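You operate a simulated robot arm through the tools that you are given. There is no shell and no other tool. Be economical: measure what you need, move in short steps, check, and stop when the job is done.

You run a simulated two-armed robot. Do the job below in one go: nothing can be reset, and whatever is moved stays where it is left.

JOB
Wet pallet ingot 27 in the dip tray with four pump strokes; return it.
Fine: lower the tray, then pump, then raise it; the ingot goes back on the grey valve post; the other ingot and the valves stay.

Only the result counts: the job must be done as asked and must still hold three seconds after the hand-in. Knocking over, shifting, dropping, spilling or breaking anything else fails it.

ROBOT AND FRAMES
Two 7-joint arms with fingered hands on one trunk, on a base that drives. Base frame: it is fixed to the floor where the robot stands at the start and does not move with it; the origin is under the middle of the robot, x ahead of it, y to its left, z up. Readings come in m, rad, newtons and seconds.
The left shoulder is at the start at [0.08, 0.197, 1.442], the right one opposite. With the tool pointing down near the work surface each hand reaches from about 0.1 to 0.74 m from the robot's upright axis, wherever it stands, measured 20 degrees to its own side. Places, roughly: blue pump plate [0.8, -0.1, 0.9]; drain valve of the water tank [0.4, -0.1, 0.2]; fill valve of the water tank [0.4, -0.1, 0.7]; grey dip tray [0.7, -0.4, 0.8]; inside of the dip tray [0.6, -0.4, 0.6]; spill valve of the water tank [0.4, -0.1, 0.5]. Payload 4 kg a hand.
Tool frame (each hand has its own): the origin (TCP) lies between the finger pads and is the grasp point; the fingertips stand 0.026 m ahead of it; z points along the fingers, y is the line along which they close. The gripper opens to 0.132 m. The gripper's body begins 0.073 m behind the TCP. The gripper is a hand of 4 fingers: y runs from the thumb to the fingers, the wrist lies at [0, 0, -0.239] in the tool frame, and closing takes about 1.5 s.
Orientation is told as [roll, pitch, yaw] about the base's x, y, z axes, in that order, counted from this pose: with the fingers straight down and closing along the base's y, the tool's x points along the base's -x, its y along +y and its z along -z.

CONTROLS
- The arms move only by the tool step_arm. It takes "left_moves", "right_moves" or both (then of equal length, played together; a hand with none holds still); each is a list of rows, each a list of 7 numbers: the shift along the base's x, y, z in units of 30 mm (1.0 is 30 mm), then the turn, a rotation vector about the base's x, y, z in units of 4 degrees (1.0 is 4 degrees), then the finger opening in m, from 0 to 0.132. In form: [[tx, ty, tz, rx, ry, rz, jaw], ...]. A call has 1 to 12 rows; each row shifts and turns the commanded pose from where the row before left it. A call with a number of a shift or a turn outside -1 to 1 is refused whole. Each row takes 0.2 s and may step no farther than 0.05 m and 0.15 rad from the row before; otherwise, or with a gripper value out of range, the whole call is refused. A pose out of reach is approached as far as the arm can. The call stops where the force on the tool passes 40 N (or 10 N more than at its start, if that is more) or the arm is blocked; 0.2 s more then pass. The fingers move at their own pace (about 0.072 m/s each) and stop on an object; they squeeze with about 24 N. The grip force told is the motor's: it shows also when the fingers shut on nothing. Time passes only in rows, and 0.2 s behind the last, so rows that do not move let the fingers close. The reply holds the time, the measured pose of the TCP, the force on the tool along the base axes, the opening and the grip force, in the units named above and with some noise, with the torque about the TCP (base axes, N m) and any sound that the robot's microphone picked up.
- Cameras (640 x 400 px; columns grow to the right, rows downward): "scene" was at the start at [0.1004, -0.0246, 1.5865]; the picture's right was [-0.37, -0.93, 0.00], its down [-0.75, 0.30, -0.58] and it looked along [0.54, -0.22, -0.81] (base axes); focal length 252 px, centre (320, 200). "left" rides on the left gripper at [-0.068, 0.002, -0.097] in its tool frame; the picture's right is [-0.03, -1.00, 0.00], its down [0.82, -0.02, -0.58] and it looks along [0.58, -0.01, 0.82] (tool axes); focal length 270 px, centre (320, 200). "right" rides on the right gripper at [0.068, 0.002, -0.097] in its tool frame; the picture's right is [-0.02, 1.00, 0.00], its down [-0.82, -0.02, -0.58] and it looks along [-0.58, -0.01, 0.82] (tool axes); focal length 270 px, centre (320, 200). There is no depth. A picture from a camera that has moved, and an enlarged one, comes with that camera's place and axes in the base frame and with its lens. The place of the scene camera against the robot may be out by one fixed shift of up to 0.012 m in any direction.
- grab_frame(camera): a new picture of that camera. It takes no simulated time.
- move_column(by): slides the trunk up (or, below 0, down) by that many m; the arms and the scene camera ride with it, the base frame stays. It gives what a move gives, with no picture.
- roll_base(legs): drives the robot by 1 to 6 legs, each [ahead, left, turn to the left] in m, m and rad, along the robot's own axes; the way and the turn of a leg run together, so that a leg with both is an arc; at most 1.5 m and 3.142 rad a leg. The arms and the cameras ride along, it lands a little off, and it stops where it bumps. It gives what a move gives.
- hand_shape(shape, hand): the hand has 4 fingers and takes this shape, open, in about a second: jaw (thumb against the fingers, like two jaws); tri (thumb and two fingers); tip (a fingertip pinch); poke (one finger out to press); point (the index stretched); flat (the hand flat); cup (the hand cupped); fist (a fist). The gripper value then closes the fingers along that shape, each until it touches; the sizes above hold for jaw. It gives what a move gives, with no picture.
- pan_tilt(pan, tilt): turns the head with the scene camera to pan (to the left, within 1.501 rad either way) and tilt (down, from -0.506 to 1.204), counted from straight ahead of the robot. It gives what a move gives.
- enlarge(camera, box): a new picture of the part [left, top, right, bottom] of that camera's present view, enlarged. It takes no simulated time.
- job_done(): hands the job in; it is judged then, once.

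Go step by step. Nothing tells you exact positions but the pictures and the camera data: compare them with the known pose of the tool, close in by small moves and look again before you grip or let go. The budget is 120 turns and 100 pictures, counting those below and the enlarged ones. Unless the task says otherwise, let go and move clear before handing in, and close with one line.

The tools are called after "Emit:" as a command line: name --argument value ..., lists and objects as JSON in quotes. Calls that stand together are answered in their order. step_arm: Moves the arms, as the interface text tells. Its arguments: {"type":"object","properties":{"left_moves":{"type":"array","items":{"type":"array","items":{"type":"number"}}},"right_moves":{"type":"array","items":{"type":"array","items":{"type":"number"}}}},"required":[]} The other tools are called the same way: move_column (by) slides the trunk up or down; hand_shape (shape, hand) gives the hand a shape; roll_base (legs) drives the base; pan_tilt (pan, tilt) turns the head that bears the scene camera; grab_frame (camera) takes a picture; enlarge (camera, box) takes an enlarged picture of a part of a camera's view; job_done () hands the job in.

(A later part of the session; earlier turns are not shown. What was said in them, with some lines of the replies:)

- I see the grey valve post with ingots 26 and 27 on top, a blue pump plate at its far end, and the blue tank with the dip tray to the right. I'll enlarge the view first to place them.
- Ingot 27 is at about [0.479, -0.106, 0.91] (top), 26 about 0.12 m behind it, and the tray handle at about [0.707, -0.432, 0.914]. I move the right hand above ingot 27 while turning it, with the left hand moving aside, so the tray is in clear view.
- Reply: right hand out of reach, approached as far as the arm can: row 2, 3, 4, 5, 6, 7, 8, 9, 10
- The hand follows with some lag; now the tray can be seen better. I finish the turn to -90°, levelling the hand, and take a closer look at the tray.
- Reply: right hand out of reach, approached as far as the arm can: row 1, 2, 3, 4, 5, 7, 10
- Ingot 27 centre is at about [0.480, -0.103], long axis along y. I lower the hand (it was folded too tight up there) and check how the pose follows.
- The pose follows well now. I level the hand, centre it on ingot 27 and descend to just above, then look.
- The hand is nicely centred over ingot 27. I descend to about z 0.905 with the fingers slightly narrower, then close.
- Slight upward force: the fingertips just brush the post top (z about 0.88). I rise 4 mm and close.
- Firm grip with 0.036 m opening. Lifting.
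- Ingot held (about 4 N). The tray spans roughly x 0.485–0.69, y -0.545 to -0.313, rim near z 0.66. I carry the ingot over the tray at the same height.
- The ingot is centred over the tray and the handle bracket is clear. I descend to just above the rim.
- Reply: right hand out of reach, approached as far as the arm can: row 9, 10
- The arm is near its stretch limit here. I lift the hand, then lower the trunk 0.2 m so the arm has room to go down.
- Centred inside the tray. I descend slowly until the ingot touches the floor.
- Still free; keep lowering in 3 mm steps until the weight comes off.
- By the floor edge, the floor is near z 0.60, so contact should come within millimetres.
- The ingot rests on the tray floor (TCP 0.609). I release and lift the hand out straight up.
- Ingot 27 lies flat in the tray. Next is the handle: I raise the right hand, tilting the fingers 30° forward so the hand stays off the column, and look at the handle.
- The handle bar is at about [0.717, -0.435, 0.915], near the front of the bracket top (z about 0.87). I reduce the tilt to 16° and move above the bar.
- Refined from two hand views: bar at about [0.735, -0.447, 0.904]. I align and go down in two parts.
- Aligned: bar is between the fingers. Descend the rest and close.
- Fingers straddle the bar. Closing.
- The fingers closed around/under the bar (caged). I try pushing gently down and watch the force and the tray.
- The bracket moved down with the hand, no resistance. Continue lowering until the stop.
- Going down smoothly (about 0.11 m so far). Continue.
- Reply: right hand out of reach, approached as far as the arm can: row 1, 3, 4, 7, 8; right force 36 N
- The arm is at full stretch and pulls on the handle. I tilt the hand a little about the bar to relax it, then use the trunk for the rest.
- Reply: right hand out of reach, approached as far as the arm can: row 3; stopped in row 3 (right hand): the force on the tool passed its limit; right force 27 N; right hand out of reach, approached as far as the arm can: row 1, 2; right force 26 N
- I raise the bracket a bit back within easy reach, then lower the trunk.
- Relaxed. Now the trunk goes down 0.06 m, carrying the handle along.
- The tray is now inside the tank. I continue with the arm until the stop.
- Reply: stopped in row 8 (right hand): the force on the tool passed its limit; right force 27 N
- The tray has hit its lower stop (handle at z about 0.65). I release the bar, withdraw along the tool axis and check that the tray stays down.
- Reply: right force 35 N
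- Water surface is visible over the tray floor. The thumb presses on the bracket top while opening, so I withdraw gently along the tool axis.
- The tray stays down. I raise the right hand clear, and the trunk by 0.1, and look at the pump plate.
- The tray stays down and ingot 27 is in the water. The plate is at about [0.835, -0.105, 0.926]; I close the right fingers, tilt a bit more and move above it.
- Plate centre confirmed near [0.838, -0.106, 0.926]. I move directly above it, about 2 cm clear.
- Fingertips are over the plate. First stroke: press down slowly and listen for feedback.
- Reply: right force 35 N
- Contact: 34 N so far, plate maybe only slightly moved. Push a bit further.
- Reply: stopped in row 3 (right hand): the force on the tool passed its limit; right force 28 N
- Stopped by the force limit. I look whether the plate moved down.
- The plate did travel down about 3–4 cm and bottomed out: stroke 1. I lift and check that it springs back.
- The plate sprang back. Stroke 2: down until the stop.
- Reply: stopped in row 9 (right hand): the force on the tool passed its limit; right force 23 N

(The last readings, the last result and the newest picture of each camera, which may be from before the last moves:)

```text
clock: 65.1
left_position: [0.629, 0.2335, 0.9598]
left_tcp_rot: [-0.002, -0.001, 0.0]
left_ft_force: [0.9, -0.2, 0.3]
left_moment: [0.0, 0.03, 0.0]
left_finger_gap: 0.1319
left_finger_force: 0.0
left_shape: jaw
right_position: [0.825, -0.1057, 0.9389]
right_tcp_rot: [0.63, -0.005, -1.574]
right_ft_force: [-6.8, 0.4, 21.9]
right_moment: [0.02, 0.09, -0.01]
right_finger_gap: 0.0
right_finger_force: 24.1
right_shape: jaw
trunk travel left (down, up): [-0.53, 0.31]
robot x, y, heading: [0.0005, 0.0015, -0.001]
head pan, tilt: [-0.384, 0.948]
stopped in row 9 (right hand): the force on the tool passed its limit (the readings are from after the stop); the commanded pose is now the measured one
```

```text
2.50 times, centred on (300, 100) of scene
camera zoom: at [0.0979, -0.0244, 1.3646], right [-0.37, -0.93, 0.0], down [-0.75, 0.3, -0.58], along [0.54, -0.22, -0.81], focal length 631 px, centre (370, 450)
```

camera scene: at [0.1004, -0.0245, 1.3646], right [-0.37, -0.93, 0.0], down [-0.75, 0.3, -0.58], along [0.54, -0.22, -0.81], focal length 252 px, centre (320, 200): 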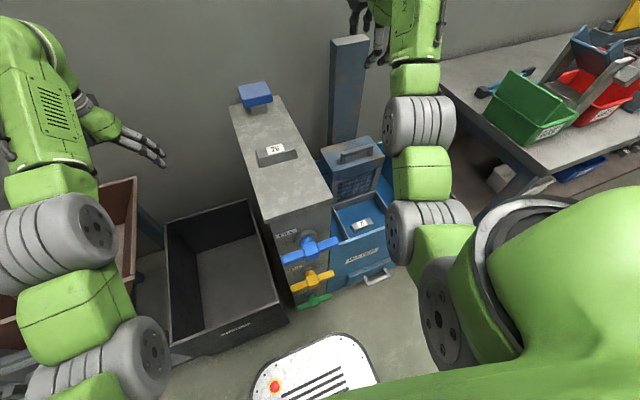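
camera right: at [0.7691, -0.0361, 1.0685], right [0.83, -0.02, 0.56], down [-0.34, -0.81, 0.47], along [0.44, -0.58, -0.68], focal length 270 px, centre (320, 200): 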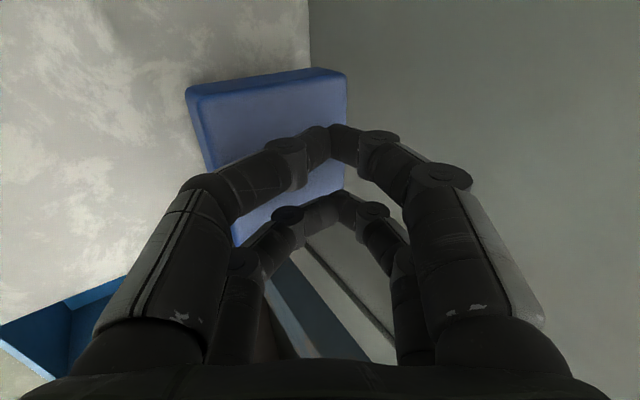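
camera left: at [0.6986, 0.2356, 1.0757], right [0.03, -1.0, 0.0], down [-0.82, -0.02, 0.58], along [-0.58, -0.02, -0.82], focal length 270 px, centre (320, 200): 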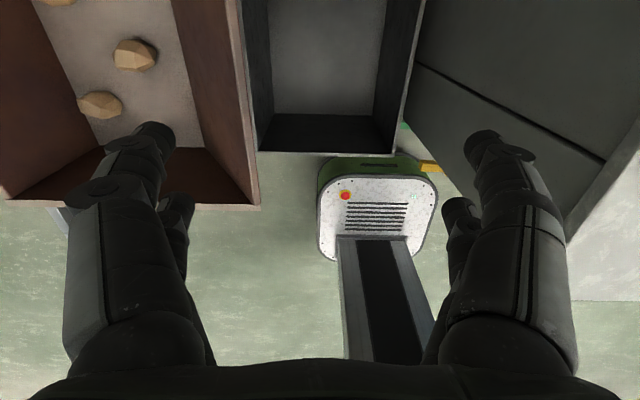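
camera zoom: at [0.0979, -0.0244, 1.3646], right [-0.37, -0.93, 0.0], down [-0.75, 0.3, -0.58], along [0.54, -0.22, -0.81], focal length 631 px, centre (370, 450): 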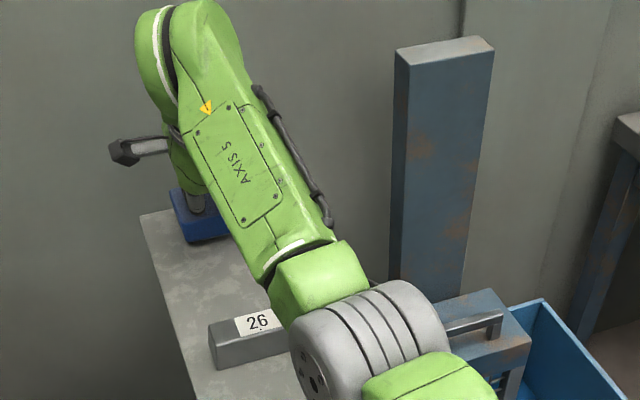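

Stroke 2 bottomed out the same way. Lift, restoring pose and tilt.

Emit:
step_arm --right_moves '[[-0.1, 0, 0.4, 0, 0.2, 0, 0], [0, 0, 0.5, 0, 0.2, 0, 0], [0, 0, 0.5, 0, 0.1, 0, 0], [0, 0, 0.3, 0, 0, 0, 0], [0, 0, 0, 0, 0, 0, 0], [0, 0, 0, 0, 0, 0, 0]]'

Emit:
step_arm --right_moves '[[0, 0, -0.4, 0, 0, 0, 0], [0, 0, -0.4, 0, 0, 0, 0], [0, 0, -0.3, 0, 0, 0, 0], [0, 0, -0.3, 0, 0, 0, 0], [0, 0, -0.25, 0, 0, 0, 0], [0, 0, -0.2, 0, 0, 0, 0], [0, 0, -0.2, 0, 0, 0, 0], [0, 0, -0.2, 0, 0, 0, 0], [0, 0, -0.2, 0, 0, 0, 0], [0, 0, -0.2, 0, 0, 0, 0], [0, 0, -0.2, 0, 0, 0, 0]]'

Emit:
enlarge --camera "scene" --box '[200, 20, 400, 180]'

```text
clock: 66.5
left_position: [0.6308, 0.2324, 0.9587]
left_tcp_rot: [-0.003, -0.002, 0.001]
left_ft_force: [0.2, 0.1, -0.2]
left_moment: [0.01, -0.01, 0.03]
left_finger_gap: 0.1318
left_finger_force: 0.0
left_shape: jaw
right_position: [0.8213, -0.1061, 0.9806]
right_tcp_rot: [0.581, -0.007, -1.575]
right_ft_force: [-0.5, 0.0, -0.8]
right_moment: [0.02, 0.0, 0.0]
right_finger_gap: 0.0001
right_finger_force: 23.1
right_shape: jaw
trunk travel left (down, up): [-0.53, 0.31]
robot x, y, heading: [0.0004, -0.0035, 0.004]
head pan, tilt: [-0.384, 0.948]
```

```text
clock: 68.2
left_position: [0.6293, 0.2338, 0.9601]
left_tcp_rot: [-0.002, -0.002, 0.001]
left_ft_force: [0.9, -0.1, 0.0]
left_moment: [-0.01, 0.03, -0.02]
left_finger_gap: 0.132
left_finger_force: 0.1
left_shape: jaw
right_position: [0.826, -0.1058, 0.9389]
right_tcp_rot: [0.614, -0.008, -1.576]
right_ft_force: [-6.4, 0.0, 19.0]
right_moment: [0.03, 0.01, 0.03]
right_finger_gap: 0.0
right_finger_force: 23.8
right_shape: jaw
trunk travel left (down, up): [-0.53, 0.31]
robot x, y, heading: [-0.0043, 0.0019, -0.003]
head pan, tilt: [-0.384, 0.948]
stopped in row 8 (right hand): the force on the tool passed its limit (the readings are from after the stop); the commanded pose is now the measured one
```

```text
2.50 times, centred on (300, 100) of scene
camera zoom: at [0.0979, -0.0243, 1.3645], right [-0.37, -0.93, 0.0], down [-0.75, 0.3, -0.58], along [0.54, -0.22, -0.81], focal length 631 px, centre (370, 450)
```

zoom: 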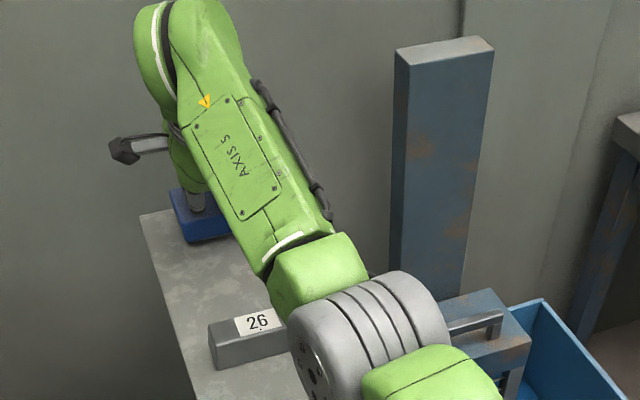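

Stroke 3 bottomed out. Lift fully, then stroke 4.

Emit:
step_arm --right_moves '[[-0.1, 0, 0.4, 0, 0.1, 0, 0], [-0.05, 0, 0.5, 0, 0.1, 0, 0], [0, 0, 0.5, 0, 0, 0, 0], [0, 0, 0.4, 0, 0, 0, 0], [0, 0, 0, 0, 0, 0, 0], [0, 0, 0, 0, 0, 0, 0]]'

Emit:
step_arm --right_moves '[[0, 0, -0.4, 0, 0, 0, 0], [0, 0, -0.4, 0, 0, 0, 0], [0, 0, -0.3, 0, 0, 0, 0], [0, 0, -0.3, 0, 0, 0, 0], [0, 0, -0.25, 0, 0, 0, 0], [0, 0, -0.2, 0, 0, 0, 0], [0, 0, -0.2, 0, 0, 0, 0], [0, 0, -0.2, 0, 0, 0, 0], [0, 0, -0.2, 0, 0, 0, 0], [0, 0, -0.2, 0, 0, 0, 0], [0, 0, -0.2, 0, 0, 0, 0]]'

Emit:
enlarge --camera "scene" --box '[200, 20, 400, 180]'

```text
clock: 69.6
left_position: [0.6307, 0.2332, 0.9577]
left_tcp_rot: [-0.003, -0.003, 0.001]
left_ft_force: [-0.2, 0.2, 0.2]
left_moment: [0.01, 0.01, -0.01]
left_finger_gap: 0.1322
left_finger_force: 0.1
left_shape: jaw
right_position: [0.8215, -0.1042, 0.9849]
right_tcp_rot: [0.587, -0.007, -1.574]
right_ft_force: [-0.3, 0.3, -1.8]
right_moment: [-0.01, -0.01, -0.01]
right_finger_gap: 0.0002
right_finger_force: 24.0
right_shape: jaw
trunk travel left (down, up): [-0.53, 0.31]
robot x, y, heading: [-0.0041, -0.003, 0.002]
head pan, tilt: [-0.384, 0.948]
```

```text
clock: 71.3
left_position: [0.6298, 0.2327, 0.9612]
left_tcp_rot: [0.0, -0.001, 0.001]
left_ft_force: [1.3, -0.2, -0.7]
left_moment: [-0.03, 0.0, 0.03]
left_finger_gap: 0.1318
left_finger_force: 0.1
left_shape: jaw
right_position: [0.8239, -0.1073, 0.938]
right_tcp_rot: [0.621, -0.008, -1.576]
right_ft_force: [-5.5, 0.4, 18.2]
right_moment: [-0.03, 0.01, 0.0]
right_finger_gap: 0.0001
right_finger_force: 24.3
right_shape: jaw
trunk travel left (down, up): [-0.53, 0.31]
robot x, y, heading: [-0.0005, 0.0006, -0.004]
head pan, tilt: [-0.384, 0.948]
stopped in row 8 (right hand): the force on the tool passed its limit (the readings are from after the stop); the commanded pose is now the measured one
```

```text
2.50 times, centred on (300, 100) of scene
camera zoom: at [0.098, -0.0244, 1.3645], right [-0.38, -0.93, 0.0], down [-0.75, 0.3, -0.58], along [0.54, -0.22, -0.81], focal length 631 px, centre (370, 450)
```

zoom: 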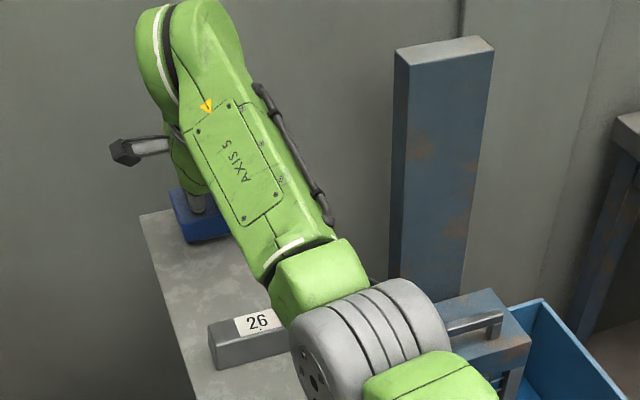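

Stroke 4 done. I lift off and retrace the path back to the tray side.

Emit:
step_arm --right_moves '[[-0.1, 0, 0.5, 0, 0, 0, 0], [0, 0, 0.8, 0, 0, 0, 0], [0, 0, 0.8, 0, 0, 0, 0], [-0.3, 0, 0.8, 0, 0, 0, 0], [-0.6, 0, 0.8, 0, 0, 0, 0], [-0.7, 0, 0.8, 0, 0, 0, 0], [-0.7, 0, 0.5, 0, 0, 0, 0], [-0.7, 0, 0, 0, 0, 0, 0], [-0.7, 0, 0, 0, 0, 0, 0], [-0.7, -0.4, 0, 0, 0, 0, 0], [-0.7, -0.7, 0, 0, 0, 0, 0], [-0.3, -0.9, 0, 0, 0, 0, 0]]'

Emit:
step_arm --right_moves '[[0, -0.9, 0, 0, 0.4, 0, 0], [0, -0.9, 0, 0, 0.4, 0, 0], [0, -0.9, 0, 0, 0.4, 0, 0], [0, -0.9, 0, 0, 0.4, 0, 0], [0, -0.9, 0, 0, 0.4, 0, 0], [0, -0.9, 0, 0, 0.4, 0, 0.05], [0, -0.9, 0, 0, 0.4, 0, 0.06], [0.3, -0.9, 0, 0, 0, 0, 0.06], [0.3, -0.9, 0, 0, 0, 0, 0.06], [0.3, -0.9, 0, 0, 0, 0, 0.06], [0.3, -0.3, 0, 0, 0, 0, 0.06]]'

Emit:
grab_frame --camera "scene"

Emit:
grab_frame --camera "right"

```text
clock: 73.9
left_position: [0.6309, 0.2315, 0.9603]
left_tcp_rot: [0.0, 0.001, -0.001]
left_ft_force: [-0.1, 0.5, 0.9]
left_moment: [0.0, -0.02, 0.02]
left_finger_gap: 0.1318
left_finger_force: 0.0
left_shape: jaw
right_position: [0.6588, -0.1689, 1.0827]
right_tcp_rot: [0.608, -0.006, -1.574]
right_ft_force: [-0.3, -0.5, -0.3]
right_moment: [0.02, 0.01, 0.0]
right_finger_gap: 0.0
right_finger_force: 24.4
right_shape: jaw
trunk travel left (down, up): [-0.53, 0.31]
robot x, y, heading: [-0.002, -0.0002, 0.0]
head pan, tilt: [-0.384, 0.948]
```

```text
clock: 76.3
left_position: [0.6301, 0.2335, 0.9589]
left_tcp_rot: [-0.002, -0.002, 0.001]
left_ft_force: [-0.4, -0.1, -0.1]
left_moment: [-0.05, 0.0, 0.01]
left_finger_gap: 0.1318
left_finger_force: 0.0
left_shape: jaw
right_position: [0.6958, -0.446, 1.0807]
right_tcp_rot: [0.415, -0.007, -1.575]
right_ft_force: [-0.7, -0.7, 0.6]
right_moment: [-0.01, 0.01, 0.0]
right_finger_gap: 0.0598
right_finger_force: 0.0
right_shape: jaw
trunk travel left (down, up): [-0.53, 0.31]
robot x, y, heading: [-0.0027, -0.0011, 0.001]
head pan, tilt: [-0.384, 0.948]
```

```text
40 pictures are left
camera scene: at [0.1003, -0.0246, 1.3647], right [-0.38, -0.93, 0.0], down [-0.75, 0.3, -0.58], along [0.54, -0.22, -0.81], focal length 252 px, centre (320, 200)
```

scene: 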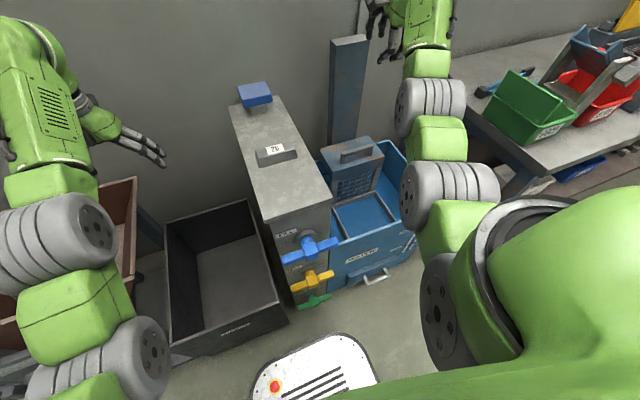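

```text
39 pictures are left
camera right: at [0.6595, -0.3769, 1.1681], right [0.91, -0.02, 0.4], down [-0.25, -0.81, 0.53], along [0.31, -0.58, -0.75], focal length 270 px, centre (320, 200)
```

right: 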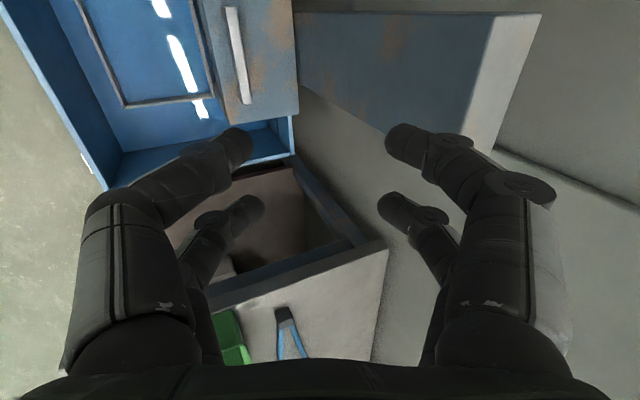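

The water has risen over the ingot. Now I lower the trunk and descend to the handle again.

Emit:
move_column --by -0.12

Emit:
step_arm --right_moves '[[0, 0, -0.9, 0, 0.2, 0, 0.06], [0, 0, -0.9, 0, 0.2, 0, 0.06], [0, 0, -0.9, 0, 0.2, 0, 0.06], [0, 0, -0.9, 0, 0.2, 0, 0.06], [0, 0, -0.9, 0, 0, 0, 0.06], [0.2, 0, -0.9, 0, 0, 0, 0.06], [0.3, 0, -0.9, 0, 0, 0, 0.06], [0.3, 0, -0.7, 0, 0, 0, 0.06]]'

Emit:
grab_frame --camera "right"

```text
clock: 77.8
left_position: [0.632, 0.2327, 0.8399]
left_tcp_rot: [-0.001, -0.001, 0.001]
left_ft_force: [-0.7, -0.7, -0.1]
left_moment: [0.01, 0.0, 0.02]
left_finger_gap: 0.1319
left_finger_force: 0.1
left_shape: jaw
right_position: [0.6955, -0.4456, 0.9606]
right_tcp_rot: [0.413, -0.008, -1.575]
right_ft_force: [-0.3, -0.5, -0.2]
right_moment: [0.0, -0.01, 0.01]
right_finger_gap: 0.0595
right_finger_force: 0.1
right_shape: jaw
trunk travel left (down, up): [-0.41, 0.43]
robot x, y, heading: [0.0006, 0.001, -0.002]
head pan, tilt: [-0.384, 0.948]
```

```text
clock: 79.6
left_position: [0.6308, 0.2331, 0.839]
left_tcp_rot: [-0.001, -0.002, -0.002]
left_ft_force: [0.2, 0.3, -0.3]
left_moment: [0.05, -0.01, -0.03]
left_finger_gap: 0.1318
left_finger_force: 0.1
left_shape: jaw
right_position: [0.7203, -0.4463, 0.7495]
right_tcp_rot: [0.357, -0.01, -1.573]
right_ft_force: [0.1, 0.1, -0.3]
right_moment: [-0.03, -0.02, 0.0]
right_finger_gap: 0.0599
right_finger_force: 0.1
right_shape: jaw
trunk travel left (down, up): [-0.41, 0.43]
robot x, y, heading: [-0.0029, 0.0033, -0.008]
head pan, tilt: [-0.384, 0.948]
```

```text
38 pictures are left
camera right: at [0.6891, -0.3773, 0.84], right [0.94, -0.03, 0.35], down [-0.22, -0.81, 0.54], along [0.27, -0.58, -0.77], focal length 270 px, centre (320, 200)
```

right: 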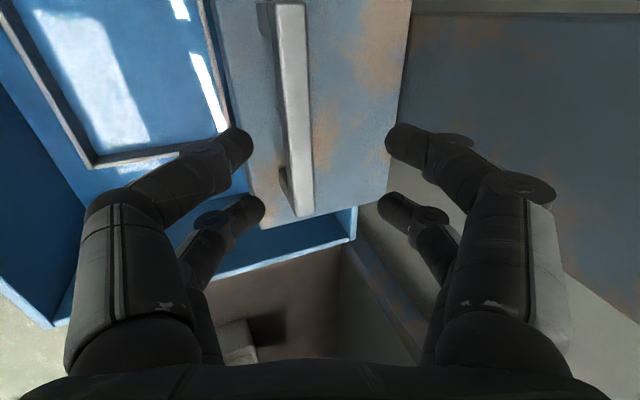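

Bar at about [0.733, -0.446, 0.672]. Align and descend onto it.

Emit:
step_arm --right_moves '[[0.25, 0, -0.4, 0, 0, 0, 0.065], [0.2, 0, -0.4, 0, 0, 0, 0.065], [0, 0, -0.4, 0, 0, 0, 0.065], [0, 0, -0.4, 0, 0, 0, 0.065], [0, 0, -0.4, 0, 0, 0, 0.065], [0, 0, -0.3, 0, 0, 0, 0.065], [0, 0, -0.15, 0, 0, 0, 0.065]]'

Emit:
grab_frame --camera "right"

```text
clock: 81.2
left_position: [0.6298, 0.2335, 0.8394]
left_tcp_rot: [-0.001, -0.002, 0.001]
left_ft_force: [-0.4, -0.8, -0.5]
left_moment: [-0.04, 0.01, -0.01]
left_finger_gap: 0.1318
left_finger_force: 0.0
left_shape: jaw
right_position: [0.7344, -0.447, 0.6768]
right_tcp_rot: [0.357, -0.007, -1.572]
right_ft_force: [-0.4, 0.4, 0.8]
right_moment: [0.02, 0.01, 0.02]
right_finger_gap: 0.0644
right_finger_force: 0.0
right_shape: jaw
trunk travel left (down, up): [-0.41, 0.43]
robot x, y, heading: [0.0017, -0.0011, -0.004]
head pan, tilt: [-0.384, 0.948]
```

```text
37 pictures are left
camera right: at [0.7015, -0.3772, 0.7661], right [0.94, -0.03, 0.35], down [-0.22, -0.81, 0.54], along [0.27, -0.58, -0.77], focal length 270 px, centre (320, 200)
```

right: 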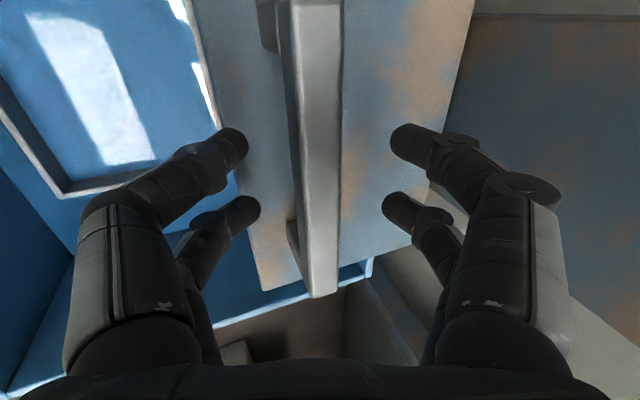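

Very similar to the first grasp view, a few mm higher. Lower 6 mm and close.

Emit:
step_arm --right_moves '[[0, 0, -0.2, 0, 0, 0, 0.06], [0, 0, 0, 0, 0, 0, 0], [0, 0, 0, 0, 0, 0, 0], [0, 0, 0, 0, 0, 0, 0], [0, 0, 0, 0, 0, 0, 0], [0, 0, 0, 0, 0, 0, 0], [0, 0, 0.2, 0, 0, 0, 0], [0, 0, 0.3, 0, 0, 0, 0], [0, 0, 0.3, 0, 0, 0, 0]]'

Emit:
grab_frame --camera "right"

```text
clock: 83.2
left_position: [0.6318, 0.2327, 0.8381]
left_tcp_rot: [-0.002, 0.0, 0.0]
left_ft_force: [-0.5, -0.1, 0.1]
left_moment: [-0.02, 0.0, 0.0]
left_finger_gap: 0.1322
left_finger_force: 0.1
left_shape: jaw
right_position: [0.7337, -0.4466, 0.6931]
right_tcp_rot: [0.355, -0.009, -1.573]
right_ft_force: [-0.4, 2.6, -8.7]
right_moment: [-0.12, -0.08, 0.04]
right_finger_gap: 0.0
right_finger_force: 23.8
right_shape: jaw
trunk travel left (down, up): [-0.41, 0.43]
robot x, y, heading: [-0.0004, -0.0008, 0.002]
head pan, tilt: [-0.384, 0.948]
```

```text
36 pictures are left
camera right: at [0.7022, -0.3768, 0.7824], right [0.94, -0.03, 0.35], down [-0.22, -0.81, 0.54], along [0.27, -0.58, -0.77], focal length 270 px, centre (320, 200)
```

right: 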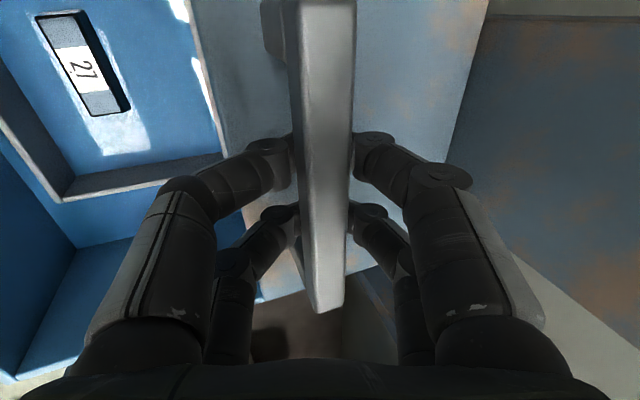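

The hook holds and the wet ingot emerges. Raise smoothly.

Emit:
step_arm --right_moves '[[0, 0, 0.4, 0, 0, 0, 0], [0, 0, 0.5, 0, 0, 0, 0], [0, 0, 0.5, 0, 0, 0, 0], [0, 0, 0.5, 0, 0, 0, 0], [0, 0, 0.5, 0, 0, 0, 0], [0, 0, 0.5, 0, 0, 0, 0], [0, 0, 0.5, 0, 0, 0, 0], [0, 0, 0.5, 0, 0, 0, 0], [0, 0, 0.5, 0, 0, 0, 0], [0, 0, 0.5, 0, 0, 0, 0], [0, 0, 0.5, 0, 0, 0, 0], [0, 0, 0.5, 0, 0, 0, 0]]'

Emit:
grab_frame --camera "scene"

```text
clock: 85.8
left_position: [0.6313, 0.2331, 0.839]
left_tcp_rot: [-0.001, -0.001, 0.0]
left_ft_force: [-0.1, 0.3, 0.8]
left_moment: [-0.02, -0.01, -0.01]
left_finger_gap: 0.132
left_finger_force: 0.1
left_shape: jaw
right_position: [0.7349, -0.4469, 0.8719]
right_tcp_rot: [0.359, -0.009, -1.575]
right_ft_force: [-1.6, 3.0, -6.3]
right_moment: [-0.05, -0.02, 0.03]
right_finger_gap: 0.0002
right_finger_force: 23.6
right_shape: jaw
trunk travel left (down, up): [-0.41, 0.43]
robot x, y, heading: [0.0011, -0.0004, -0.006]
head pan, tilt: [-0.384, 0.948]
```

```text
35 pictures are left
camera scene: at [0.0999, -0.0243, 1.2448], right [-0.38, -0.93, 0.0], down [-0.75, 0.3, -0.58], along [0.54, -0.22, -0.81], focal length 252 px, centre (320, 200)
```

scene: 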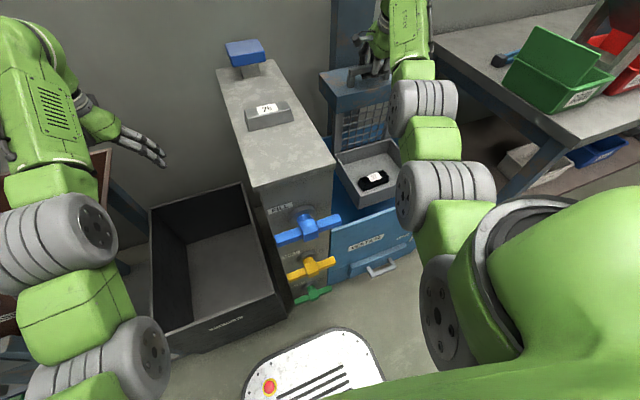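

The ingot is now dark, i.e. wet. Continue to the top stop.

Emit:
step_arm --right_moves '[[0, 0, 0.4, 0, 0, 0, 0], [0, 0, 0.4, 0, 0, 0, 0], [0, 0, 0.3, 0, 0, 0, 0], [0, 0, 0.3, 0, 0, 0, 0], [0, 0, 0.2, 0, 0, 0, 0], [0, 0, 0.2, 0, 0, 0, 0], [0, 0, 0.2, 0, 0, 0, 0], [0, 0, 0.2, 0, 0, 0, 0], [0, 0, 0.2, 0, 0, 0, 0]]'

Emit:
grab_frame --camera "scene"

```text
clock: 87.5
left_position: [0.6336, 0.232, 0.8381]
left_tcp_rot: [0.0, 0.002, 0.001]
left_ft_force: [-0.3, 0.1, -0.8]
left_moment: [-0.03, -0.05, -0.02]
left_finger_gap: 0.1321
left_finger_force: 0.1
left_shape: jaw
right_position: [0.7347, -0.4459, 0.9167]
right_tcp_rot: [0.332, 0.001, -1.575]
right_ft_force: [6.8, -1.9, -17.4]
right_moment: [-0.3, -0.09, -0.06]
right_finger_gap: 0.0
right_finger_force: 24.3
right_shape: jaw
trunk travel left (down, up): [-0.41, 0.43]
robot x, y, heading: [-0.0012, -0.0001, 0.004]
head pan, tilt: [-0.384, 0.948]
stopped in row 8 (right hand): the force on the tool passed its limit (the readings are from after the stop); the commanded pose is now the measured one
```

```text
34 pictures are left
camera scene: at [0.1028, -0.0262, 1.2446], right [-0.37, -0.93, 0.0], down [-0.75, 0.31, -0.58], along [0.54, -0.22, -0.81], focal length 252 px, centre (320, 200)
```

scene: 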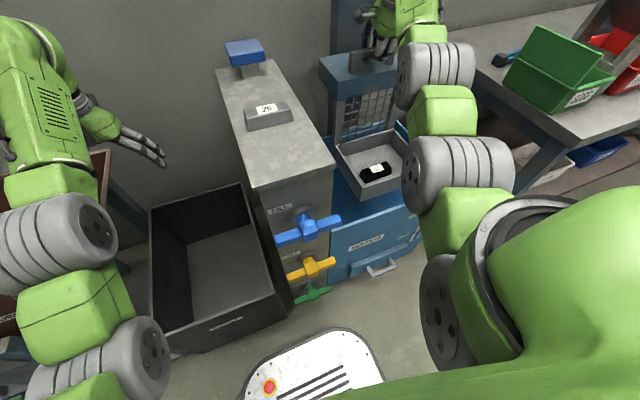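

Top stop reached. I relax the pull slightly and open the fingers, checking that the tray stays up.

Emit:
step_arm --right_moves '[[0, 0, -0.1, 0, 0, 0, 0], [0, 0, -0.05, 0, 0, 0, 0.03], [0, 0, 0, 0, 0, 0, 0.05], [0, 0, 0, 0, 0, 0, 0.05], [0, 0, 0, 0, 0, 0, 0.05], [0, 0, 0, 0, 0, 0, 0.05]]'

Emit:
grab_frame --camera "right"

Emit:
grab_frame --camera "scene"

```text
clock: 88.9
left_position: [0.6301, 0.2326, 0.8389]
left_tcp_rot: [-0.002, -0.001, 0.0]
left_ft_force: [0.2, -0.8, 0.5]
left_moment: [0.0, 0.01, 0.02]
left_finger_gap: 0.132
left_finger_force: 0.0
left_shape: jaw
right_position: [0.7321, -0.4448, 0.9195]
right_tcp_rot: [0.342, -0.001, -1.575]
right_ft_force: [-0.1, 0.0, 0.2]
right_moment: [-0.02, -0.03, -0.02]
right_finger_gap: 0.0497
right_finger_force: 0.0
right_shape: jaw
trunk travel left (down, up): [-0.41, 0.43]
robot x, y, heading: [0.0023, 0.0019, -0.003]
head pan, tilt: [-0.384, 0.948]
```

```text
33 pictures are left
camera right: at [0.7025, -0.377, 1.0103], right [0.94, -0.03, 0.34], down [-0.22, -0.81, 0.54], along [0.26, -0.58, -0.77], focal length 270 px, centre (320, 200)
```

right: 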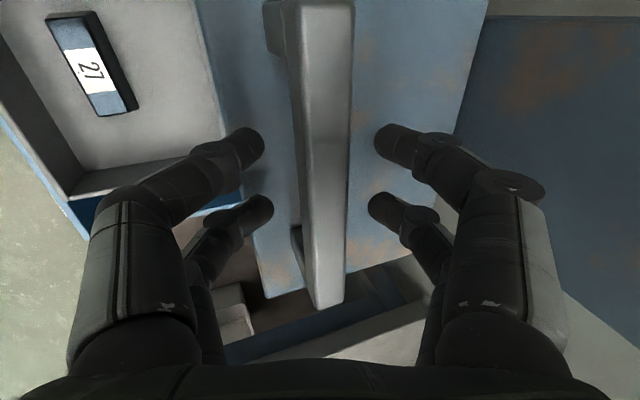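

```text
32 pictures are left
camera scene: at [0.1, -0.0247, 1.2447], right [-0.38, -0.93, 0.0], down [-0.75, 0.3, -0.58], along [0.54, -0.22, -0.81], focal length 252 px, centre (320, 200)
```

scene: 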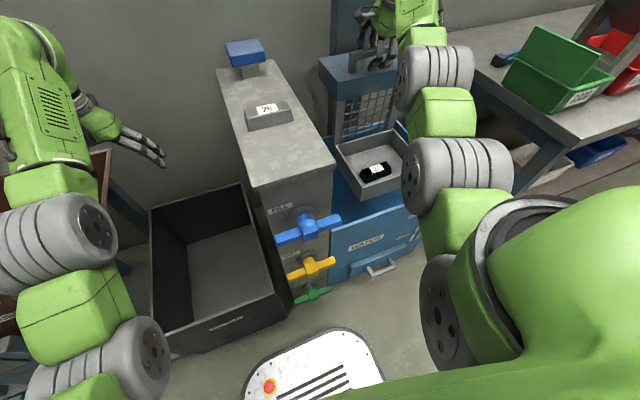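

The tray stays up with the wet ingot in it. Withdraw up along the tool axis, then raise the trunk to the earlier height.

Emit:
step_arm --right_moves '[[-0.15, 0, 0.4, 0, 0, 0, 0.06], [-0.15, 0, 0.4, 0, 0, 0, 0.07], [-0.2, 0, 0.6, 0, 0, 0, 0.08], [-0.3, 0, 0.7, 0, 0, 0, 0.08], [-0.3, 0, 0.7, 0, 0, 0, 0.08], [-0.6, 0, 0, 0, 0.8, 0, 0.08], [-0.6, 0.1, 0, 0, 0.8, 0, 0.08], [-0.8, 0.1, 0, 0, 0.8, 0, 0.08], [-0.8, 0.1, 0, 0, 0.8, 0, 0.08], [-0.8, 0.1, 0, 0, 0.8, 0, 0.08], [-0.6, 0.1, 0, 0, 0.9, 0, 0.08]]'

Emit:
move_column --by 0.14

Emit:
grab_frame --camera "right"

```text
clock: 91.3
left_position: [0.6315, 0.2332, 0.8389]
left_tcp_rot: [-0.001, -0.002, 0.0]
left_ft_force: [0.3, 0.1, -0.5]
left_moment: [-0.02, -0.02, -0.03]
left_finger_gap: 0.1319
left_finger_force: 0.0
left_shape: jaw
right_position: [0.6142, -0.4462, 1.0016]
right_tcp_rot: [0.031, -0.002, -1.574]
right_ft_force: [0.1, -0.8, 0.1]
right_moment: [-0.01, 0.0, 0.01]
right_finger_gap: 0.0794
right_finger_force: 0.0
right_shape: jaw
right hand out of reach, approached as far as the arm can: row 10, 11
trunk travel left (down, up): [-0.41, 0.43]
robot x, y, heading: [0.0003, -0.0007, -0.001]
head pan, tilt: [-0.384, 0.948]
```

```text
clock: 93.0
left_position: [0.631, 0.2335, 0.9789]
left_tcp_rot: [-0.002, -0.001, 0.001]
left_ft_force: [-0.5, -0.9, -0.4]
left_moment: [0.01, 0.01, 0.03]
left_finger_gap: 0.1321
left_finger_force: 0.1
left_shape: jaw
right_position: [0.6153, -0.4475, 1.1419]
right_tcp_rot: [0.032, -0.001, -1.574]
right_ft_force: [-0.2, -0.1, 0.3]
right_moment: [0.01, 0.03, -0.01]
right_finger_gap: 0.0797
right_finger_force: 0.0
right_shape: jaw
trunk travel left (down, up): [-0.55, 0.29]
robot x, y, heading: [0.0011, 0.0004, -0.003]
head pan, tilt: [-0.384, 0.948]
```

```text
31 pictures are left
camera right: at [0.6134, -0.3784, 1.2379], right [1.0, -0.03, 0.03], down [-0.04, -0.81, 0.58], along [0.01, -0.58, -0.82], focal length 270 px, centre (320, 200)
```

right: 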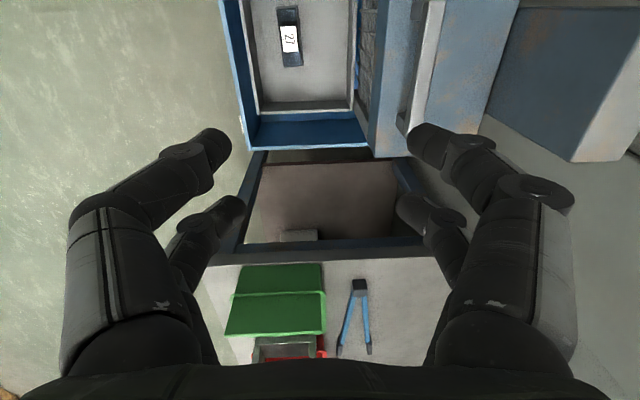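

Move back over the ingot, levelling, and descend above the tray.

Emit:
step_arm --right_moves '[[-0.5, 0.2, -0.3, 0, 0.15, 0, 0.08], [-0.5, 0.2, -0.8, 0, 0.15, 0, 0.08], [-0.45, 0.2, -0.9, 0, 0.15, 0, 0.08], [0, 0.1, -0.9, 0, 0, 0, 0.08], [0, 0, -0.9, 0, 0, 0, 0.08], [0, 0, -0.9, 0, 0, 0, 0.08], [0, 0, -0.9, 0, 0, 0, 0.08], [0, 0, -0.9, 0, 0, 0, 0.08], [0, 0, -0.9, 0, 0, 0, 0.08], [0, 0, -0.9, 0, 0, 0, 0.08], [0, 0, -0.9, 0, 0, 0, 0.08], [0, 0, -0.9, 0, 0, 0, 0.08]]'

Emit:
grab_frame --camera "right"

```text
clock: 95.6
left_position: [0.6307, 0.2324, 0.9795]
left_tcp_rot: [-0.003, -0.003, -0.001]
left_ft_force: [1.3, 0.2, 0.0]
left_moment: [-0.03, 0.0, 0.01]
left_finger_gap: 0.132
left_finger_force: 0.0
left_shape: jaw
right_position: [0.609, -0.4423, 0.8363]
right_tcp_rot: [0.002, -0.001, -1.574]
right_ft_force: [0.3, -1.0, 0.4]
right_moment: [-0.04, 0.0, -0.03]
right_finger_gap: 0.0797
right_finger_force: 0.1
right_shape: jaw
right hand out of reach, approached as far as the arm can: row 1, 2, 3
trunk travel left (down, up): [-0.55, 0.29]
robot x, y, heading: [0.0007, 0.0006, -0.004]
head pan, tilt: [-0.384, 0.948]
```

```text
30 pictures are left
camera right: at [0.612, -0.3735, 0.9318], right [1.0, -0.03, 0.0], down [-0.02, -0.81, 0.58], along [-0.02, -0.58, -0.81], focal length 270 px, centre (320, 200)
```

right: 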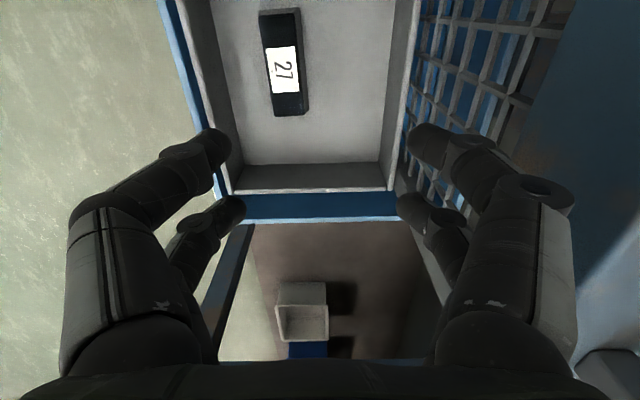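

Ingot 27 still at about [0.570, -0.426]. Align and descend into the tray.

Emit:
step_arm --right_moves '[[-0.5, 0.2, 0, 0, 0, 0, 0.08], [-0.5, 0.2, -0.4, 0, 0, 0, 0.08], [-0.28, 0.13, -0.7, 0, 0, 0, 0.08], [0, 0, -0.8, 0, 0, 0, 0.08], [0, 0, -0.8, 0, 0, 0, 0.08], [0, 0, -0.8, 0, 0, 0, 0.08], [0, 0, -0.8, 0, 0, 0, 0.08], [0, 0, -0.8, 0, 0, 0, 0.08]]'

Emit:
grab_frame --camera "right"

```text
clock: 97.4
left_position: [0.6316, 0.2338, 0.9788]
left_tcp_rot: [-0.002, -0.003, 0.002]
left_ft_force: [1.2, 0.1, -0.1]
left_moment: [0.0, -0.02, 0.02]
left_finger_gap: 0.1321
left_finger_force: 0.1
left_shape: jaw
right_position: [0.5692, -0.4266, 0.6846]
right_tcp_rot: [0.001, -0.002, -1.575]
right_ft_force: [0.2, -0.1, 0.6]
right_moment: [-0.02, 0.04, -0.05]
right_finger_gap: 0.0796
right_finger_force: 0.1
right_shape: jaw
trunk travel left (down, up): [-0.55, 0.29]
robot x, y, heading: [0.0016, 0.0022, -0.006]
head pan, tilt: [-0.384, 0.948]
```

```text
29 pictures are left
camera right: at [0.5711, -0.358, 0.7802], right [1.0, -0.03, 0.0], down [-0.02, -0.81, 0.58], along [-0.02, -0.58, -0.81], focal length 270 px, centre (320, 200)
```

right: 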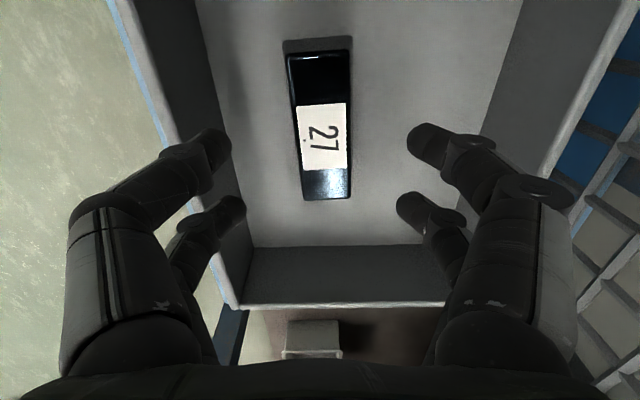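

Centred. Descend to TCP about 0.611 and grip.

Emit:
step_arm --right_moves '[[0, 0, -0.6, 0, 0, 0, 0.08], [0, 0, -0.6, 0, 0, 0, 0.08], [0, 0, -0.6, 0, 0, 0, 0.08], [0, 0, -0.4, 0, 0, 0, 0.08], [0, 0, -0.2, 0, 0, 0, 0.08], [0, 0, 0, 0, 0, 0, 0], [0, 0, 0, 0, 0, 0, 0], [0, 0, 0, 0, 0, 0, 0], [0, 0, 0, 0, 0, 0, 0], [0, 0, 0, 0, 0, 0, 0], [0, 0, 0, 0, 0, 0, 0]]'

Emit:
grab_frame --camera "right"

```text
clock: 99.8
left_position: [0.6312, 0.2338, 0.9798]
left_tcp_rot: [-0.003, -0.002, 0.001]
left_ft_force: [0.3, -0.9, -0.4]
left_moment: [-0.01, -0.01, -0.01]
left_finger_gap: 0.1319
left_finger_force: 0.0
left_shape: jaw
right_position: [0.5691, -0.4271, 0.6121]
right_tcp_rot: [-0.001, -0.003, -1.574]
right_ft_force: [0.5, -0.5, 0.7]
right_moment: [0.02, 0.03, 0.06]
right_finger_gap: 0.0359
right_finger_force: 24.5
right_shape: jaw
trunk travel left (down, up): [-0.55, 0.29]
robot x, y, heading: [-0.0023, 0.0013, -0.0]
head pan, tilt: [-0.384, 0.948]
```

```text
28 pictures are left
camera right: at [0.5708, -0.3593, 0.7073], right [1.0, -0.03, 0.0], down [-0.02, -0.81, 0.58], along [-0.02, -0.58, -0.82], focal length 270 px, centre (320, 200)
```

right: 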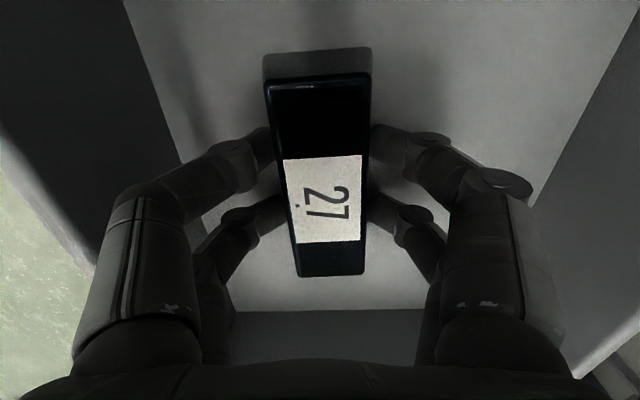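

Gripped as before. Lift clear of the tray with the arm, then raise the trunk to the original height.

Emit:
step_arm --right_moves '[[0, 0, 0.3, 0, 0, 0, 0], [0, 0, 0.5, 0, 0, 0, 0], [0, 0, 0.6, 0, 0, 0, 0], [0, 0, 0.7, 0, 0, 0, 0], [0, 0, 0.7, 0, 0, 0, 0], [0, 0, 0.7, 0, 0, 0, 0], [0, 0, 0.7, 0, 0, 0, 0], [0, 0, 0.5, 0, 0, 0, 0]]'

Emit:
move_column --by 0.26

Emit:
grab_frame --camera "scene"

Emit:
grab_frame --camera "right"

```text
clock: 101.6
left_position: [0.6305, 0.2324, 0.9794]
left_tcp_rot: [-0.001, -0.002, -0.002]
left_ft_force: [-0.4, -0.5, 0.2]
left_moment: [0.01, -0.03, 0.0]
left_finger_gap: 0.1319
left_finger_force: 0.0
left_shape: jaw
right_position: [0.5708, -0.4274, 0.7544]
right_tcp_rot: [-0.001, -0.001, -1.573]
right_ft_force: [0.6, -0.4, -3.2]
right_moment: [-0.03, 0.01, 0.01]
right_finger_gap: 0.0354
right_finger_force: 24.1
right_shape: jaw
trunk travel left (down, up): [-0.55, 0.29]
robot x, y, heading: [0.002, -0.0, -0.003]
head pan, tilt: [-0.384, 0.948]
```

```text
clock: 104.2
left_position: [0.6321, 0.2316, 1.2388]
left_tcp_rot: [-0.003, -0.001, -0.001]
left_ft_force: [-0.4, 0.3, 1.1]
left_moment: [-0.01, -0.02, -0.02]
left_finger_gap: 0.132
left_finger_force: 0.1
left_shape: jaw
right_position: [0.5711, -0.4272, 1.0121]
right_tcp_rot: [-0.001, -0.002, -1.575]
right_ft_force: [-0.2, -0.7, -3.8]
right_moment: [-0.01, 0.0, 0.0]
right_finger_gap: 0.0353
right_finger_force: 24.3
right_shape: jaw
trunk travel left (down, up): [-0.81, 0.03]
robot x, y, heading: [-0.003, -0.0002, -0.001]
head pan, tilt: [-0.384, 0.948]
```

```text
27 pictures are left
camera scene: at [0.1008, -0.0252, 1.6446], right [-0.38, -0.93, 0.0], down [-0.75, 0.3, -0.58], along [0.54, -0.22, -0.81], focal length 252 px, centre (320, 200)
```

scene: 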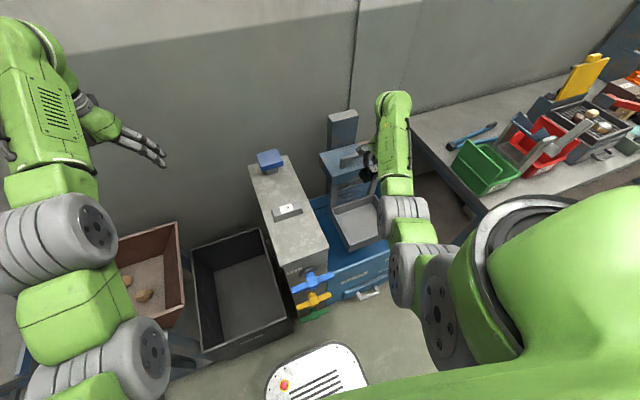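

```text
26 pictures are left
camera right: at [0.5727, -0.3585, 1.1083], right [1.0, -0.03, 0.0], down [-0.02, -0.81, 0.58], along [-0.02, -0.58, -0.82], focal length 270 px, centre (320, 200)
```

right: 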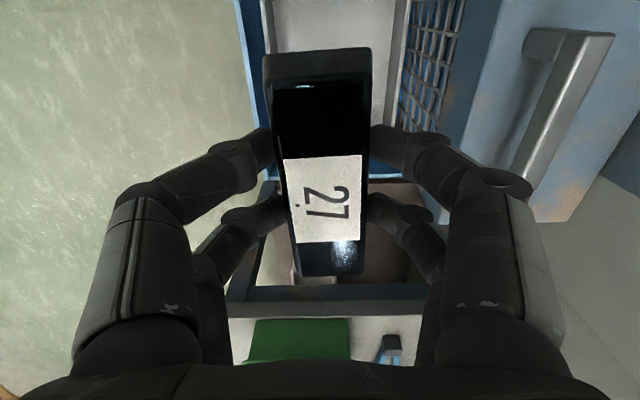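

Ingot held well. Carry it back over its spot on the post.

Emit:
step_arm --right_moves '[[-0.253, 0.894, -0.05, 0, 0, 0, 0], [-0.253, 0.894, -0.05, 0, 0, 0, 0], [-0.253, 0.894, -0.05, 0, 0, 0, 0], [-0.253, 0.894, -0.05, 0, 0, 0, 0], [-0.253, 0.894, -0.05, 0, 0, 0, 0], [-0.253, 0.894, -0.05, 0, 0, 0, 0], [-0.253, 0.894, -0.05, 0, 0, 0, 0], [-0.253, 0.894, -0.05, 0, 0, 0, 0], [-0.253, 0.894, -0.05, 0, 0, 0, 0], [-0.253, 0.894, -0.05, 0, 0, 0, 0], [-0.253, 0.894, -0.05, 0, 0, 0, 0], [-0.253, 0.894, -0.05, 0, 0, 0, 0]]'

Emit:
grab_frame --camera "right"

```text
clock: 106.8
left_position: [0.6311, 0.2332, 1.2386]
left_tcp_rot: [-0.001, -0.002, 0.0]
left_ft_force: [-0.5, -0.1, -0.2]
left_moment: [0.03, 0.01, 0.01]
left_finger_gap: 0.1317
left_finger_force: 0.0
left_shape: jaw
right_position: [0.4792, -0.104, 0.9948]
right_tcp_rot: [0.0, -0.004, -1.574]
right_ft_force: [0.4, 0.4, -3.7]
right_moment: [-0.03, -0.01, -0.01]
right_finger_gap: 0.0353
right_finger_force: 24.1
right_shape: jaw
trunk travel left (down, up): [-0.81, 0.03]
robot x, y, heading: [-0.005, 0.0, -0.006]
head pan, tilt: [-0.384, 0.948]
```

```text
25 pictures are left
camera right: at [0.4809, -0.036, 1.0904], right [1.0, -0.03, 0.0], down [-0.02, -0.81, 0.58], along [-0.02, -0.58, -0.81], focal length 270 px, centre (320, 200)
```

right: 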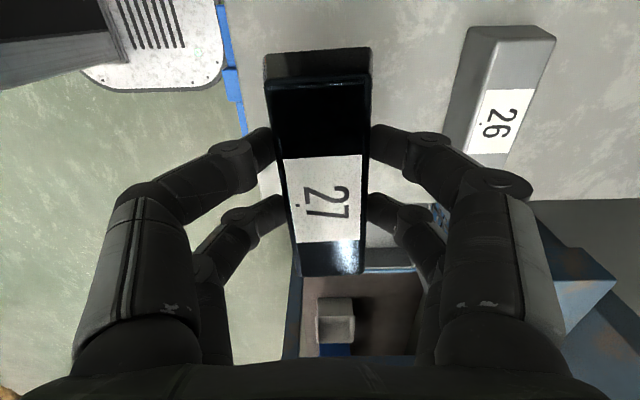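

Right above its original place. Descend slowly to about 0.914, then feel for contact.

Emit:
step_arm --right_moves '[[0, 0, -0.5, 0, 0, 0, 0], [0, 0, -0.5, 0, 0, 0, 0], [0, 0, -0.5, 0, 0, 0, 0], [0, 0, -0.5, 0, 0, 0, 0], [0, 0, -0.3, 0, 0, 0, 0], [0, 0, -0.2, 0, 0, 0, 0], [0, 0, -0.1, 0, 0, 0, 0], [0, 0, 0, 0, 0, 0, 0]]'

```text
clock: 108.7
left_position: [0.6324, 0.2324, 1.2389]
left_tcp_rot: [-0.002, -0.001, 0.0]
left_ft_force: [-0.1, -1.0, 0.0]
left_moment: [0.0, -0.01, 0.01]
left_finger_gap: 0.1319
left_finger_force: 0.1
left_shape: jaw
right_position: [0.4791, -0.1052, 0.9176]
right_tcp_rot: [0.0, -0.002, -1.575]
right_ft_force: [-0.7, 0.4, -4.1]
right_moment: [-0.02, -0.02, -0.02]
right_finger_gap: 0.0352
right_finger_force: 24.0
right_shape: jaw
trunk travel left (down, up): [-0.81, 0.03]
robot x, y, heading: [-0.0003, -0.0015, -0.002]
head pan, tilt: [-0.384, 0.948]
```

Emit:
step_arm --right_moves '[[0, 0, -0.07, 0, 0, 0, 0], [0, 0, -0.07, 0, 0, 0, 0], [0, 0, 0, 0, 0, 0, 0]]'

```text
clock: 109.5
left_position: [0.6317, 0.233, 1.2391]
left_tcp_rot: [-0.003, -0.002, -0.001]
left_ft_force: [0.6, -0.9, 0.4]
left_moment: [0.02, -0.04, 0.02]
left_finger_gap: 0.1318
left_finger_force: 0.1
left_shape: jaw
right_position: [0.4785, -0.1056, 0.9135]
right_tcp_rot: [0.0, -0.003, -1.574]
right_ft_force: [0.0, 0.0, -4.1]
right_moment: [-0.02, -0.01, 0.02]
right_finger_gap: 0.0354
right_finger_force: 23.8
right_shape: jaw
trunk travel left (down, up): [-0.81, 0.03]
robot x, y, heading: [0.0013, -0.0, -0.005]
head pan, tilt: [-0.384, 0.948]
```

Emit:
step_arm --right_moves '[[0, 0, -0.06, 0, 0, 0, 0], [0, 0, -0.06, 0, 0, 0, 0], [0, 0, 0, 0, 0, 0, 0]]'

```text
clock: 110.2
left_position: [0.63, 0.2328, 1.2382]
left_tcp_rot: [0.0, -0.002, -0.002]
left_ft_force: [-0.3, 0.0, 0.5]
left_moment: [0.04, 0.01, -0.04]
left_finger_gap: 0.1319
left_finger_force: 0.1
left_shape: jaw
right_position: [0.4792, -0.1052, 0.9096]
right_tcp_rot: [0.002, -0.002, -1.575]
right_ft_force: [-0.2, -0.6, 0.0]
right_moment: [0.02, -0.02, 0.01]
right_finger_gap: 0.0355
right_finger_force: 23.5
right_shape: jaw
trunk travel left (down, up): [-0.81, 0.03]
robot x, y, heading: [-0.0024, 0.0031, -0.003]
head pan, tilt: [-0.384, 0.948]
```

The post carries the weight now. Open and lift straight up.

Emit:
step_arm --right_moves '[[0, 0, 0.03, 0, 0, 0, 0.08], [0, 0, 0, 0, 0, 0, 0.08], [0, 0, 0, 0, 0, 0, 0.08], [0, 0, 0, 0, 0, 0, 0.08], [0, 0, 0, 0, 0, 0, 0.08], [0, 0, 0.4, 0, 0, 0, 0.08], [0, 0, 0.6, 0, 0, 0, 0.08], [0, 0, 0.8, 0, 0, 0, 0.08], [0, 0, 0.8, 0, 0, 0, 0.08], [0, 0, 0.8, 0, 0, 0, 0.08]]'

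Emit:
grab_frame --camera "right"

```text
clock: 112.5
left_position: [0.6297, 0.2338, 1.2396]
left_tcp_rot: [-0.002, -0.003, -0.001]
left_ft_force: [0.1, 0.1, -0.3]
left_moment: [-0.01, 0.0, -0.02]
left_finger_gap: 0.1321
left_finger_force: 0.0
left_shape: jaw
right_position: [0.4779, -0.1048, 1.0121]
right_tcp_rot: [0.0, -0.003, -1.575]
right_ft_force: [-1.0, -0.8, 0.6]
right_moment: [-0.03, 0.02, 0.04]
right_finger_gap: 0.0796
right_finger_force: 0.1
right_shape: jaw
trunk travel left (down, up): [-0.81, 0.03]
robot x, y, heading: [0.0039, 0.0003, -0.0]
head pan, tilt: [-0.384, 0.948]
```

```text
24 pictures are left
camera right: at [0.4794, -0.0372, 1.1081], right [1.0, -0.03, 0.0], down [-0.02, -0.81, 0.58], along [-0.02, -0.58, -0.81], focal length 270 px, centre (320, 200)
```

right: 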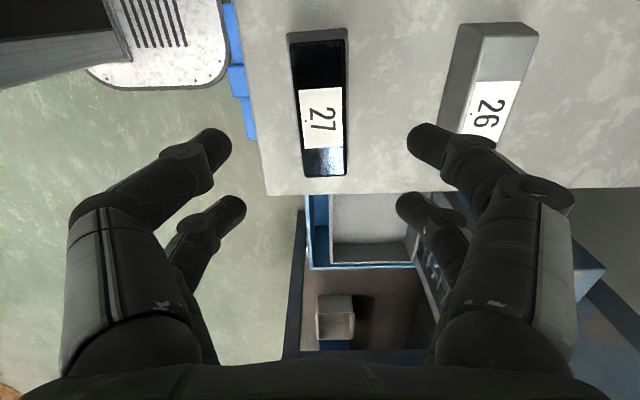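

Ingot 27 stands back on the post, wet. I move the hand clear sideways and take a final look.

Emit:
step_arm --right_moves '[[0, -0.8, 0.3, 0, 0, 0, 0.08], [0, -0.9, 0.2, 0, 0, 0, 0.08], [0, -0.9, 0, 0, 0, 0, 0.08], [0, -0.9, 0, 0, 0, 0, 0.08], [0, -0.9, 0, 0, 0, 0, 0.08], [0, -0.9, 0, 0, 0, 0, 0.08]]'

Emit:
enlarge --camera "scene" --box '[220, 80, 420, 330]'

```text
clock: 113.8
left_position: [0.6309, 0.2326, 1.239]
left_tcp_rot: [-0.001, -0.004, 0.001]
left_ft_force: [0.7, 0.1, -0.9]
left_moment: [0.0, 0.03, 0.0]
left_finger_gap: 0.132
left_finger_force: 0.0
left_shape: jaw
right_position: [0.4809, -0.2637, 1.0291]
right_tcp_rot: [0.0, -0.002, -1.574]
right_ft_force: [0.7, 0.4, -0.1]
right_moment: [-0.01, -0.02, -0.03]
right_finger_gap: 0.0798
right_finger_force: 0.1
right_shape: jaw
trunk travel left (down, up): [-0.81, 0.03]
robot x, y, heading: [0.0017, 0.0004, 0.003]
head pan, tilt: [-0.384, 0.948]
```

```text
1.60 times, centred on (320, 205) of scene
camera zoom: at [0.0998, -0.0255, 1.6447], right [-0.38, -0.93, 0.0], down [-0.75, 0.31, -0.58], along [0.54, -0.22, -0.81], focal length 404 px, centre (320, 192)
```

zoom: 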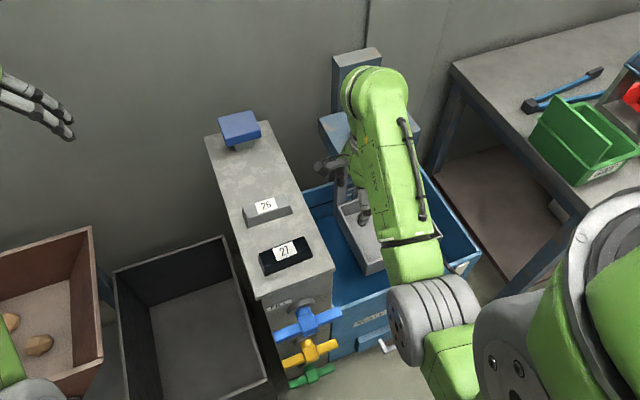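

The tray is up and empty, ingot 27 is wet and back in its place, and ingot 26 and the valves look untouched. Handing in.

Emit:
job_done

```text
The job is handed in.
```

I dipped ingot 27 in the lowered tray, gave the pump four full strokes, raised the tray and set the wet ingot back in its place on the grey valve post; ingot 26 and the valves were not touched.
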